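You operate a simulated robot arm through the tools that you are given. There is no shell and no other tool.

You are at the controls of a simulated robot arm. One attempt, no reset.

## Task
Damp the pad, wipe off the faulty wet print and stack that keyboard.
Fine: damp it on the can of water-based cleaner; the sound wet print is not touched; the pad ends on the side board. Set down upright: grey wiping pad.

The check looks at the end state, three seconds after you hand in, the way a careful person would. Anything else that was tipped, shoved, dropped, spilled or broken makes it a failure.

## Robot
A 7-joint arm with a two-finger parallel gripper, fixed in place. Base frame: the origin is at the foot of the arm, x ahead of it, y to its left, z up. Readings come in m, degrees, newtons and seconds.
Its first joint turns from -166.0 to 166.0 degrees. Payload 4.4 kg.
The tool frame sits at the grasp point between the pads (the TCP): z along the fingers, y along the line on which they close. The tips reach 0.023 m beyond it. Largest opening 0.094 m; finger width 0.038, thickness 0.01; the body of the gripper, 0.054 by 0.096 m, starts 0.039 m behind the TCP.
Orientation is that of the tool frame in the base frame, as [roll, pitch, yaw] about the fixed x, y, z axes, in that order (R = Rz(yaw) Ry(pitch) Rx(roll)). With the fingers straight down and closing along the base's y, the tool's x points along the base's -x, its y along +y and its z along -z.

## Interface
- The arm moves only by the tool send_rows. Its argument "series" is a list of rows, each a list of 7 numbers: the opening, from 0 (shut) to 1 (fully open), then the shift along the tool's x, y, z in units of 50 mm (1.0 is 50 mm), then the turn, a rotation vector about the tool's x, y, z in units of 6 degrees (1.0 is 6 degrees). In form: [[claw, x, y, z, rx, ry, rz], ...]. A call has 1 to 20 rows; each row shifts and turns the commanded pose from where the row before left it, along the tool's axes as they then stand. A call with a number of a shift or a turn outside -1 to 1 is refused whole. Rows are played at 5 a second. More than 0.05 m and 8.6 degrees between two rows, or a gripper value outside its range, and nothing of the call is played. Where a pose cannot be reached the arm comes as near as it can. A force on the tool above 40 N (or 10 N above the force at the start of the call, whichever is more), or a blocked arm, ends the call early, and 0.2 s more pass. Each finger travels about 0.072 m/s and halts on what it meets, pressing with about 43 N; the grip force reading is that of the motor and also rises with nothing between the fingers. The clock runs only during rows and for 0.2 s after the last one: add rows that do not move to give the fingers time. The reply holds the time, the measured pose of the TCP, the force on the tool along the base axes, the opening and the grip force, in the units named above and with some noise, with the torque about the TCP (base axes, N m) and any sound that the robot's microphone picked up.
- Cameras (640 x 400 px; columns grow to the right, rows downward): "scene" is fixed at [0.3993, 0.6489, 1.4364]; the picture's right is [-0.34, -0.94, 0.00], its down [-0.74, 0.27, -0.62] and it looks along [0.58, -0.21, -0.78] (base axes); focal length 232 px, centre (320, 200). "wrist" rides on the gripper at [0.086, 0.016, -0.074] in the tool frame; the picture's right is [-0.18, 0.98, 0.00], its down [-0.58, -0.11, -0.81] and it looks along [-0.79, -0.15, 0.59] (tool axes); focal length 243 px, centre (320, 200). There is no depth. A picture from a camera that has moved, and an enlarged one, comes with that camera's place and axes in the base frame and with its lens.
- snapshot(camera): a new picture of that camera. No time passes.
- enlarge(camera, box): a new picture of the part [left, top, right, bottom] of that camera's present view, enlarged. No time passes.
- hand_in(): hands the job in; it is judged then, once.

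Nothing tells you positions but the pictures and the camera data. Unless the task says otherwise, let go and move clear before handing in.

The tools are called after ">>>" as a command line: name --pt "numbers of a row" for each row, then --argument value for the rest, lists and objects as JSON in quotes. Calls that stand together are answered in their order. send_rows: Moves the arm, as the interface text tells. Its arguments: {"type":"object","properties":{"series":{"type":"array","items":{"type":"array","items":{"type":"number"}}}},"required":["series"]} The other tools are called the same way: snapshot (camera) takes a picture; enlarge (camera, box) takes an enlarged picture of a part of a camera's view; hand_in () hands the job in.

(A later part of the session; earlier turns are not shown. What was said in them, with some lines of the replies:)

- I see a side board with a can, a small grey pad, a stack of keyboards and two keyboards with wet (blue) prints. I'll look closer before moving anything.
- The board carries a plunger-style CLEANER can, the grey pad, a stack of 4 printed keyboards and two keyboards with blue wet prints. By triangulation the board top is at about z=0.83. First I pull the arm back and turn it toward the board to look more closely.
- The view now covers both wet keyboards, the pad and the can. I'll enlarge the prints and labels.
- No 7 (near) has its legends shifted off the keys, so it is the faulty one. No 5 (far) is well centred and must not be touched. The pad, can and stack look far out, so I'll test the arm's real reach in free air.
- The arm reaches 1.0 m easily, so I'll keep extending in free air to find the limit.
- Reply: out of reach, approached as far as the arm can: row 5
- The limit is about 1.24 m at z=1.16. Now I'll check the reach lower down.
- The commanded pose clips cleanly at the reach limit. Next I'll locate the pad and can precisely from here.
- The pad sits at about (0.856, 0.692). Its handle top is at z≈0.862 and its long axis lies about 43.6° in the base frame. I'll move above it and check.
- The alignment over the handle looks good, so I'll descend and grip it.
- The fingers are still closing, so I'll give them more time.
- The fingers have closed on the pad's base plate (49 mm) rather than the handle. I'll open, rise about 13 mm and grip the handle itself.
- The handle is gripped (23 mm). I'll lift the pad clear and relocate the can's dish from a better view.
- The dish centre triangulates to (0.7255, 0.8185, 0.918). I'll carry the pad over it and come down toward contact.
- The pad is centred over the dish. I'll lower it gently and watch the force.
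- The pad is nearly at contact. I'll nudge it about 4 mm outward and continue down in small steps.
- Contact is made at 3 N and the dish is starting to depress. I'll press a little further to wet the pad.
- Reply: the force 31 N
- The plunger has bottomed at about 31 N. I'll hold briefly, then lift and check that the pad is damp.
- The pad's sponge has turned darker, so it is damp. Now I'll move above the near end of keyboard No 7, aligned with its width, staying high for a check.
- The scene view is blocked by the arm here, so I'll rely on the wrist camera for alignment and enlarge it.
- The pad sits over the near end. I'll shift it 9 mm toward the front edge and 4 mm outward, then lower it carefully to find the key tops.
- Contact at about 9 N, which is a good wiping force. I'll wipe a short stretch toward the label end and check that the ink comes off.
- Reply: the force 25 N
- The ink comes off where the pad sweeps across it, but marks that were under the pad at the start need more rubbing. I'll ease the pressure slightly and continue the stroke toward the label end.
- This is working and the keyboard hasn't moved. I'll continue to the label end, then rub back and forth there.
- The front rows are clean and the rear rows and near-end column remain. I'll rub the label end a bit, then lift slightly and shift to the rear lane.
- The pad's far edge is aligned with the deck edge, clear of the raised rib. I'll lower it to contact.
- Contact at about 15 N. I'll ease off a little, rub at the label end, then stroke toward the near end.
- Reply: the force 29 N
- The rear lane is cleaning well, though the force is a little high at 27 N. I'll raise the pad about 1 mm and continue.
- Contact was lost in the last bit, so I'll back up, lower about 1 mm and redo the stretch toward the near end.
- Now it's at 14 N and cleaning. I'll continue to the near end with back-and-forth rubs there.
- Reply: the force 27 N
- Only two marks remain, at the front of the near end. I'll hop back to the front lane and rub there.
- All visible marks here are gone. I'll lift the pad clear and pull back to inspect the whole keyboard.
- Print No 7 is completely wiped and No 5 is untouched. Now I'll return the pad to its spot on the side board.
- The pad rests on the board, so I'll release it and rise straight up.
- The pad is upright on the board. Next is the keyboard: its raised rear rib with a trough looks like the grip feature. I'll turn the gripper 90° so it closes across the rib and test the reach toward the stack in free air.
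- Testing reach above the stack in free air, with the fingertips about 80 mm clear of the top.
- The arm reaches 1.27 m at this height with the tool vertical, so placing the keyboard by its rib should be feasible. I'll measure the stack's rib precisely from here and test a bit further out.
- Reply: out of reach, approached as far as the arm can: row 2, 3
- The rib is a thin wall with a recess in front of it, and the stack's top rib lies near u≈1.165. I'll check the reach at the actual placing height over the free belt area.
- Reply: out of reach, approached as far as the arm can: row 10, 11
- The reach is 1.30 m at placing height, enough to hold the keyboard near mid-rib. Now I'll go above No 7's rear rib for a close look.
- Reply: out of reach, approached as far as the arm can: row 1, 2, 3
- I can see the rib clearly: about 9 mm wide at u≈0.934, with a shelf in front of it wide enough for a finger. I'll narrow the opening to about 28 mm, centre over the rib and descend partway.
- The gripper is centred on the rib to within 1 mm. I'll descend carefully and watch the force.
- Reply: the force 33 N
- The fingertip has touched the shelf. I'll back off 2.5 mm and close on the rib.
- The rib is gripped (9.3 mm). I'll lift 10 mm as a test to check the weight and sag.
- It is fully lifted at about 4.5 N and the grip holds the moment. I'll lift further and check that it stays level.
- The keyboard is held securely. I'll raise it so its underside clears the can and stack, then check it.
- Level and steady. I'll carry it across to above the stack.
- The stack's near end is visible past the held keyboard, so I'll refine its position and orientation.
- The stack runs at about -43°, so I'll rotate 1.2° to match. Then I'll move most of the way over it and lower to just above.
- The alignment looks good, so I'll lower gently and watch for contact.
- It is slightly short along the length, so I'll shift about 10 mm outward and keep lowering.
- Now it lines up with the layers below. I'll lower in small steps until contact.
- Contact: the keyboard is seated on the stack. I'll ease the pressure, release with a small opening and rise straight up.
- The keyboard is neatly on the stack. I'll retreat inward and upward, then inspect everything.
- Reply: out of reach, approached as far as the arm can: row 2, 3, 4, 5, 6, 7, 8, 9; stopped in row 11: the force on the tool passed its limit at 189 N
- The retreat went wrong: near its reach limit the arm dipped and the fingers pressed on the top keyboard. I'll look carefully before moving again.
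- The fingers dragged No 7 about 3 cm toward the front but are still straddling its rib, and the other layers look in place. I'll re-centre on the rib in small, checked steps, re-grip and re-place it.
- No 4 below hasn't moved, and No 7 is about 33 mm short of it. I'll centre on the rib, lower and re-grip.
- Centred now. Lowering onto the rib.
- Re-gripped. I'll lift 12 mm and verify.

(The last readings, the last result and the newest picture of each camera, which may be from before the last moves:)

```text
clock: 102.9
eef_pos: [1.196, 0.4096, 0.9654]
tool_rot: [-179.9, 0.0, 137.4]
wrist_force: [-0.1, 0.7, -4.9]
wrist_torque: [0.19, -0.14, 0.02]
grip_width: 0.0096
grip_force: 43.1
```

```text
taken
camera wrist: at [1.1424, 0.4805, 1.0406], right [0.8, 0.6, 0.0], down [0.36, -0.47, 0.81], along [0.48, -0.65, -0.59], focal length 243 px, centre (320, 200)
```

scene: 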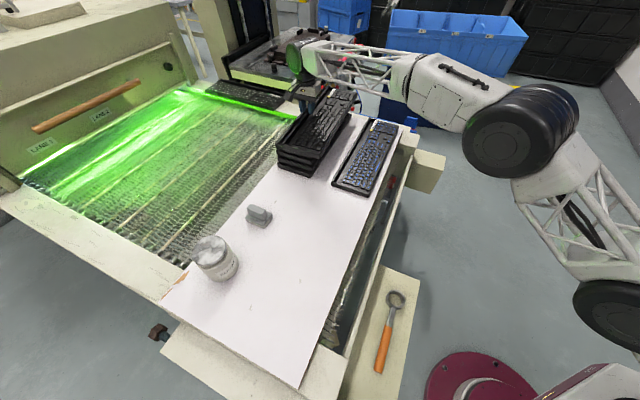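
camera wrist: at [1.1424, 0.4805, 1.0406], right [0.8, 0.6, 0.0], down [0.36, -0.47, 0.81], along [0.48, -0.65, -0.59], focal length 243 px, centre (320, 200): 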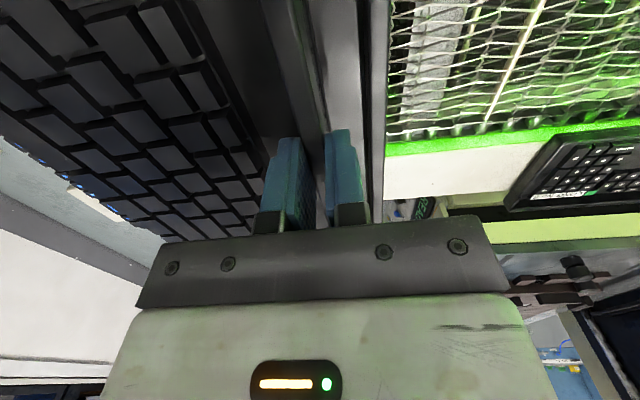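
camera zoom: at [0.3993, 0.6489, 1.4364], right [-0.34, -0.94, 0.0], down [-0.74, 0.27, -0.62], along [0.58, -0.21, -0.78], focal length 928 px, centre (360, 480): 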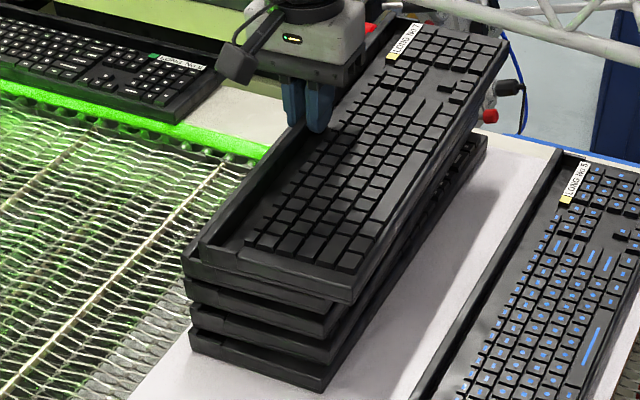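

Held again at 4.9 N. I'll measure the corners before the final shift.

>>> enlarge --camera "scene" --box '[300, 120, 360, 165]'

>>> enlarge --camera "scene" --box '[305, 125, 345, 155]'

>>> enlarge --camera "scene" --box '[300, 130, 330, 160]'

>>> enlarge --camera "scene" --box '[300, 130, 365, 180]'

```text
8.89 times, centred on (330, 142) of scene
camera zoom: at [0.3993, 0.6489, 1.4364], right [-0.34, -0.94, 0.0], down [-0.74, 0.27, -0.62], along [0.58, -0.21, -0.78], focal length 2062 px, centre (231, 711)
```

zoom: 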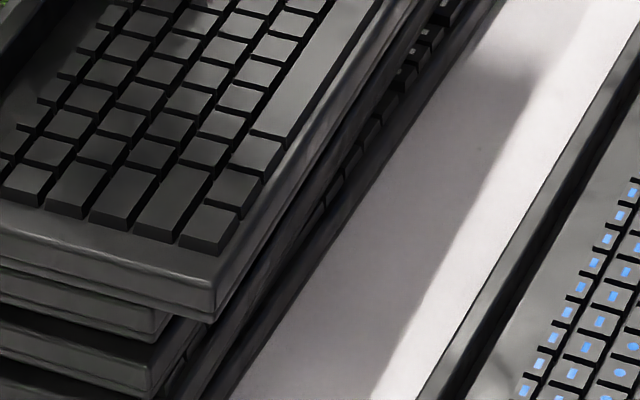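

```text
13.33 times, centred on (325, 140) of scene
camera zoom: at [0.3993, 0.6489, 1.4364], right [-0.34, -0.94, 0.0], down [-0.74, 0.27, -0.62], along [0.58, -0.21, -0.78], focal length 3094 px, centre (253, 1000)
```

zoom: 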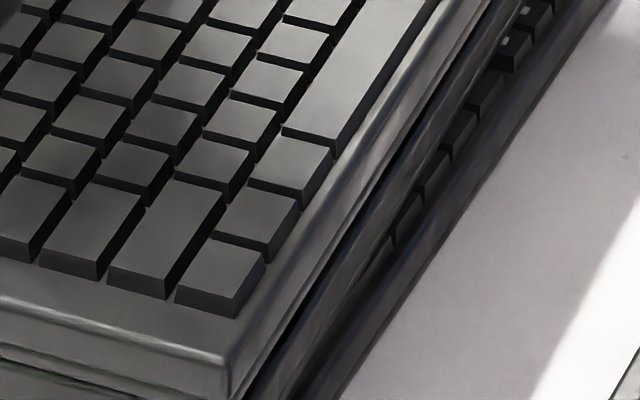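

```text
13.33 times, centred on (315, 145) of scene
camera zoom: at [0.3993, 0.6489, 1.4364], right [-0.34, -0.94, 0.0], down [-0.74, 0.27, -0.62], along [0.58, -0.21, -0.78], focal length 3094 px, centre (387, 933)
```

zoom: 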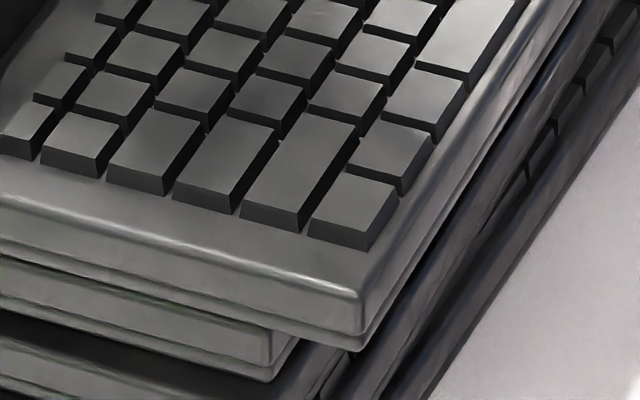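

```text
8.00 times, centred on (332, 155) of scene
camera zoom: at [0.3993, 0.6489, 1.4364], right [-0.34, -0.94, 0.0], down [-0.74, 0.27, -0.62], along [0.58, -0.21, -0.78], focal length 1856 px, centre (220, 560)
```

zoom: 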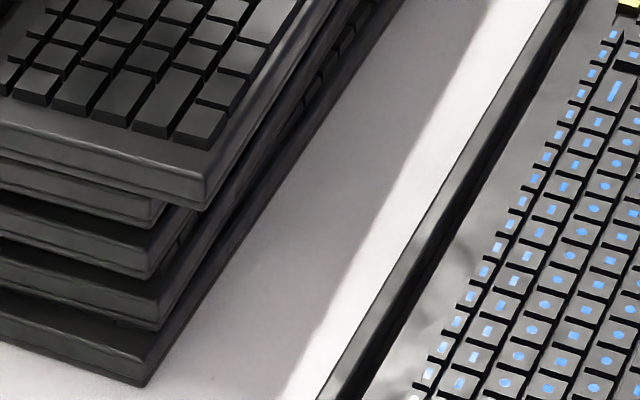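

No 7 needs roughly +35 mm outward and +13 mm along its length. I'll move in small steps at this height.

>>> send_rows --pt "0 -0.06 0.17 0 0 0 0" --pt "0 -0.06 0.17 0 0 0 0" --pt "0 -0.06 0.17 0 0 0 0" --pt "0 -0.06 0.17 0 0 0 0" --pt "0 0 0 0 0 0 0"

>>> enlarge --camera "scene" --box '[270, 70, 370, 180]'

>>> enlarge --camera "scene" --box '[300, 130, 365, 180]'

```text
clock: 104.1
eef_pos: [1.2279, 0.4262, 0.964]
tool_rot: [-179.9, -0.1, 137.4]
wrist_force: [0.8, -0.2, -4.4]
wrist_torque: [0.19, -0.15, 0.0]
grip_width: 0.0096
grip_force: 42.9
```

```text
3.64 times, centred on (320, 125) of scene
camera zoom: at [0.3993, 0.6489, 1.4364], right [-0.34, -0.94, 0.0], down [-0.74, 0.27, -0.62], along [0.58, -0.21, -0.78], focal length 844 px, centre (320, 473)
```

zoom: 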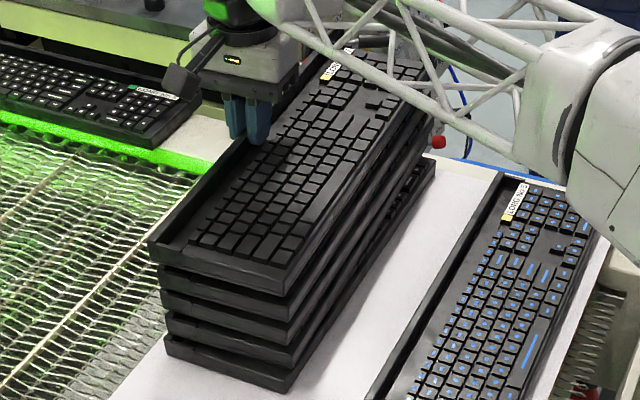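

```text
8.00 times, centred on (332, 155) of scene
camera zoom: at [0.3993, 0.6489, 1.4364], right [-0.34, -0.94, 0.0], down [-0.74, 0.27, -0.62], along [0.58, -0.21, -0.78], focal length 1856 px, centre (220, 560)
```

zoom: 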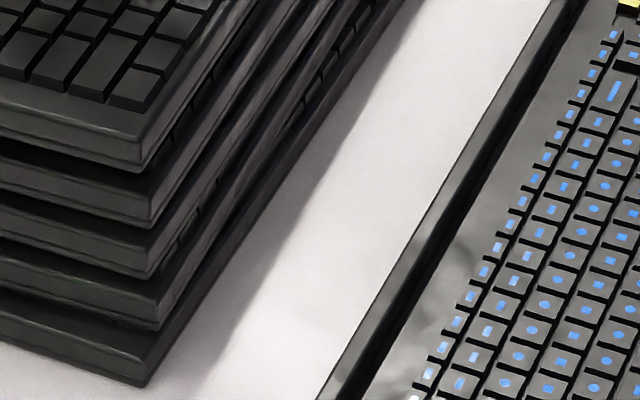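

Good, within about 1 cm of square and close to the arm's limit, so I'll place it here. Lowering to contact.

>>> send_rows --pt "0 0 0 0.06 0 0 0" --pt "0 0 0 0.06 0 0 0" --pt "0 0 0 0.04 0 0 0" --pt "0 0 0 0 0 0 0"

```text
clock: 105.1
eef_pos: [1.227, 0.4259, 0.9564]
tool_rot: [-179.9, 0.0, 137.4]
wrist_force: [0.3, -1.1, -4.9]
wrist_torque: [0.18, -0.13, -0.04]
grip_width: 0.0095
grip_force: 43.1
```

>>> send_rows --pt "0 0 0 0.04 0 0 0" --pt "0 0 0 0.03 0 0 0" --pt "0 0 0 0 0 0 0"

```text
clock: 105.9
eef_pos: [1.2267, 0.4271, 0.9528]
tool_rot: [-179.9, 0.0, 137.4]
wrist_force: [0.6, -0.5, -2.8]
wrist_torque: [0.11, 0.07, -0.03]
grip_width: 0.0095
grip_force: 42.7
```

Contact has begun. One more millimetre, then release and a small straight rise with no lateral motion.

>>> send_rows --pt "0 0 0 0.02 0 0 0" --pt "0 0 0 0 0 0 0" --pt "0.25 0 0 0 0 0 0" --pt "0.25 0 0 0 0 0 0" --pt "0.25 0 0 0 0 0 0" --pt "0.25 0 0 -0.1 0 0 0" --pt "0.25 0 0 -0.15 0 0 0" --pt "0.25 0 0 -0.15 0 0 0" --pt "0.25 0 0 -0.15 0 0 0" --pt "0.25 0 0 0 0 0 0"

>>> enlarge --camera "scene" --box '[270, 70, 370, 180]'

>>> snapshot --camera "wrist"

```text
clock: 108.1
eef_pos: [1.228, 0.4271, 0.9792]
tool_rot: [-179.9, 0.0, 137.5]
wrist_force: [1.2, 0.6, -0.7]
wrist_torque: [0.0, -0.04, -0.01]
grip_width: 0.0236
grip_force: 0.0
```

```text
3.64 times, centred on (320, 125) of scene
camera zoom: at [0.3993, 0.6489, 1.4364], right [-0.34, -0.94, 0.0], down [-0.74, 0.27, -0.62], along [0.58, -0.21, -0.78], focal length 844 px, centre (320, 473)
```

zoom: 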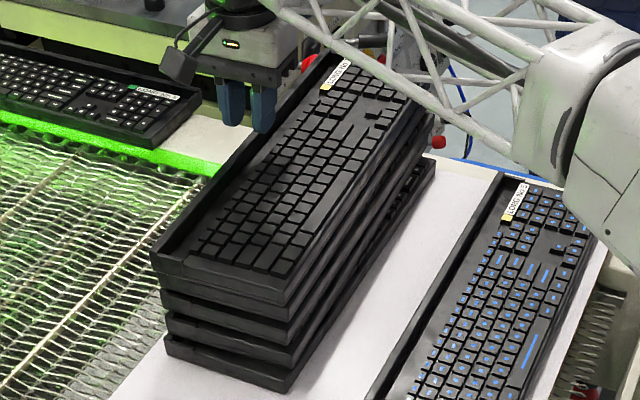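

```text
taken
camera wrist: at [1.1742, 0.4975, 1.0555], right [0.8, 0.6, 0.0], down [0.36, -0.47, 0.81], along [0.48, -0.65, -0.59], focal length 243 px, centre (320, 200)
```

wrist: 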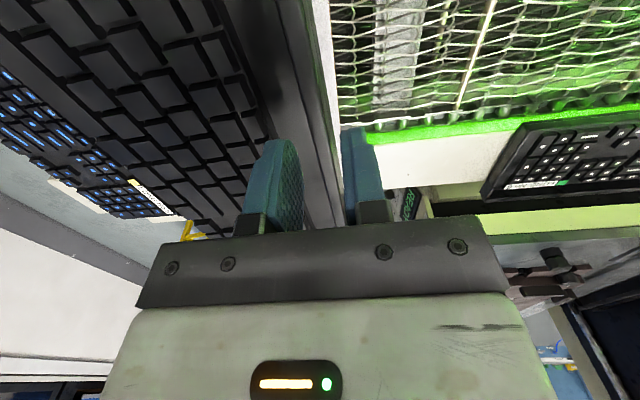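

Released with the fingertips about 1 cm above the rib. I'll retreat slowly along the rib line toward the near end at constant height, so a dip can't drag it sideways.

>>> send_rows --pt "0.25 0.2 0 0 0 0 0" --pt "0.25 0.2 0 0 0 0 0" --pt "0.25 0.2 0 0 0 0 0"

```text
clock: 108.9
eef_pos: [1.2046, 0.4464, 0.9801]
tool_rot: [-179.7, -0.2, 137.5]
wrist_force: [0.3, -0.1, -0.2]
wrist_torque: [0.0, 0.0, -0.01]
grip_width: 0.0234
grip_force: 0.1
```

>>> send_rows --pt "0.25 0.3 0 0 0 0 0" --pt "0.25 0.3 0 0 0 0 0" --pt "0.25 0.3 0 -0.1 0 0 0" --pt "0.25 0 0 0 0 0 0"

```text
clock: 109.9
eef_pos: [1.1707, 0.478, 0.985]
tool_rot: [-179.8, -0.1, 137.4]
wrist_force: [0.5, -0.1, -0.7]
wrist_torque: [0.01, 0.0, 0.0]
grip_width: 0.0235
grip_force: 0.0
```

The retreat is working. Now r≈1.26, so I'll go up in small pure-vertical steps.

>>> send_rows --pt "0.25 0 0 -0.2 0 0 0" --pt "0.25 0 0 -0.3 0 0 0" --pt "0.25 0 0 -0.3 0 0 0" --pt "0.25 0 0 0 0 0 0"

```text
clock: 110.9
eef_pos: [1.1717, 0.4782, 1.0257]
tool_rot: [-179.9, -0.1, 137.4]
wrist_force: [0.7, -0.3, 0.3]
wrist_torque: [0.0, 0.0, 0.03]
grip_width: 0.0238
grip_force: 0.1
```

>>> send_rows --pt "0.25 0.5 0 0 0 0 0" --pt "0.25 0.5 -0.3 0 0 0 0" --pt "0.25 0.5 -0.5 0 0 0 0" --pt "0.25 0.5 -0.5 0 0 0 0" --pt "0.25 0 0 0 0 0 0"

```text
clock: 112.1
eef_pos: [1.0531, 0.4994, 1.0248]
tool_rot: [-179.9, 0.0, 137.4]
wrist_force: [0.8, 0.0, 0.5]
wrist_torque: [-0.03, 0.03, -0.01]
grip_width: 0.0235
grip_force: 0.1
```

Well inside reach again. I'll rise and move clear toward the robot.

>>> send_rows --pt "0.25 0 0 -0.6 0 0 0" --pt "0.25 0 0 -0.8 0 0 0" --pt "0.25 0 0 -0.8 0 0 0" --pt "0.25 0.2 -0.8 0 0 0 0" --pt "0.25 0.2 -0.8 0 0 0 0" --pt "0.25 0.2 -0.8 0 0 0 0" --pt "0.25 0.2 -0.8 0 0 0 0" --pt "0.25 0.2 -0.8 0 0 0 0" --pt "0.25 0.2 -0.8 0 0 0 0" --pt "0.25 0.2 -0.8 0 0 0 0" --pt "0.25 0.2 -0.8 0 0 0 0" --pt "0.25 0.2 -0.8 0 0 0 0" --pt "0.25 0.2 -0.8 0 0 0 0" --pt "0.25 0 0 0 0 0 0"

>>> snapshot --camera "scene"

>>> enlarge --camera "scene" --box '[260, 70, 380, 180]'

>>> enlarge --camera "scene" --box '[300, 130, 365, 180]'

>>> enlarge --camera "scene" --box '[330, 110, 410, 200]'

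>>> enlarge --camera "scene" --box '[160, 170, 320, 300]'

```text
clock: 115.1
eef_pos: [0.7102, 0.2687, 1.137]
tool_rot: [-179.9, -0.2, 137.5]
wrist_force: [0.7, 0.4, -0.7]
wrist_torque: [0.01, 0.0, 0.04]
grip_width: 0.0236
grip_force: 0.1
```

```text
taken
```

scene: 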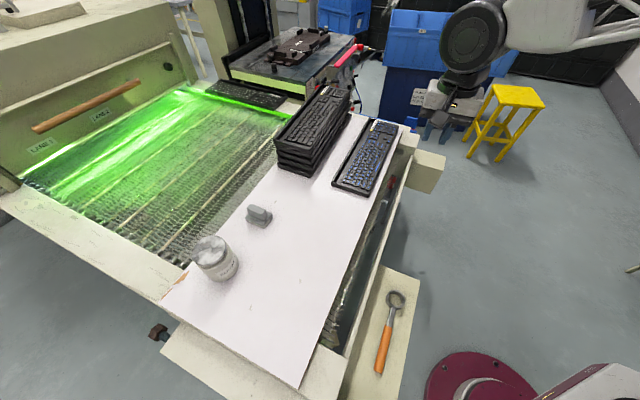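

```text
3.64 times, centred on (320, 125) of scene
camera zoom: at [0.3993, 0.6489, 1.4364], right [-0.34, -0.94, 0.0], down [-0.74, 0.27, -0.62], along [0.58, -0.21, -0.78], focal length 844 px, centre (320, 473)
```

zoom: 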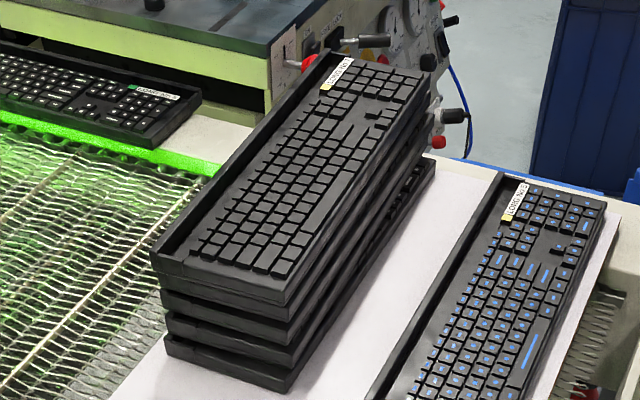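

```text
8.00 times, centred on (332, 155) of scene
camera zoom: at [0.3993, 0.6489, 1.4364], right [-0.34, -0.94, 0.0], down [-0.74, 0.27, -0.62], along [0.58, -0.21, -0.78], focal length 1856 px, centre (220, 560)
```

zoom: 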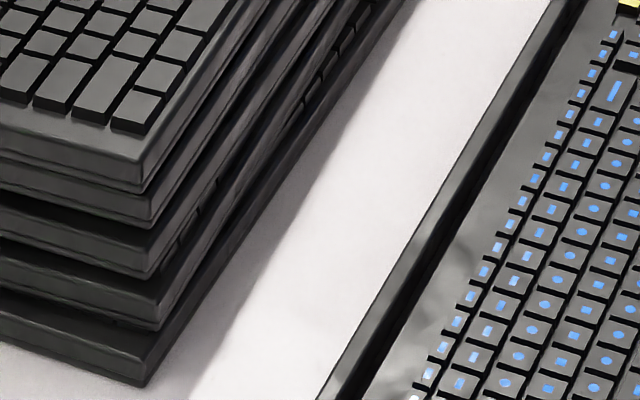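

```text
4.44 times, centred on (370, 155) of scene
camera zoom: at [0.3993, 0.6489, 1.4364], right [-0.34, -0.94, 0.0], down [-0.74, 0.27, -0.62], along [0.58, -0.21, -0.78], focal length 1031 px, centre (98, 400)
```

zoom: 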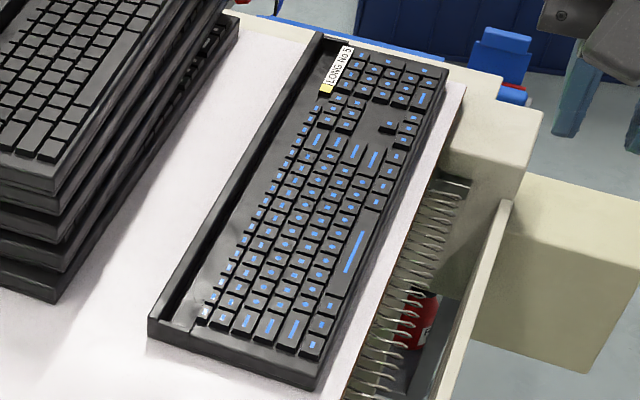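

```text
3.08 times, centred on (240, 235) of scene
camera zoom: at [0.3993, 0.6489, 1.4364], right [-0.34, -0.94, 0.0], down [-0.74, 0.27, -0.62], along [0.58, -0.21, -0.78], focal length 714 px, centre (566, 92)
```

zoom: 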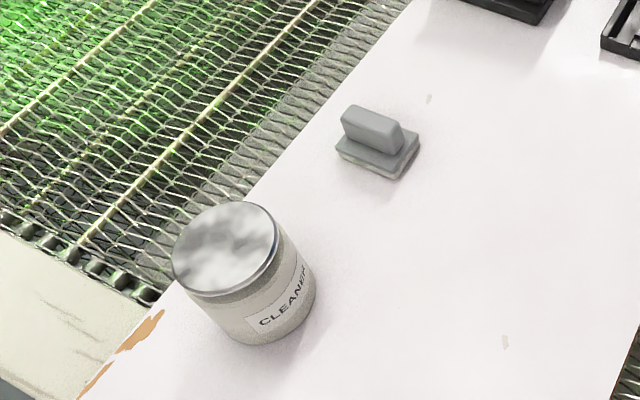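

The final view looks right:
- No 7 is wiped clean and sits squarely on the stack to within about 1 cm.
- No 5's print is untouched.
- The pad stands upright on the side board.
- The can is upright and the gripper is clear.

I'm handing in.

>>> hand_in

```text
The job is handed in.
```

The job is handed in: the faulty wet print on keyboard No 7 is wiped off and that keyboard is on top of the stack. One move went wrong during stacking, described below.

- **Pad:** I pressed it on the cleaner can's dish to damp it, and the ink came off when I wiped. It now stands upright on the side board, close to where it started.
- **Sound print:** No 5 was not touched, and its print looks unchanged in the final pictures.
- **Stack:** No 7 sits within about 1 cm of square with the keyboard below, slightly short along its length because the arm was at its reach limit.

**What went wrong:** after I first released No 7 on the stack, the arm dipped while backing away. It hit No 7 with a force of 189 N and dragged it about 3 cm sideways. I gripped it again, put it back and retreated more slowly. No 7 shows no visible damage, and the keyboards under it look to be in their original places. I can't rule out damage the camera doesn't show.
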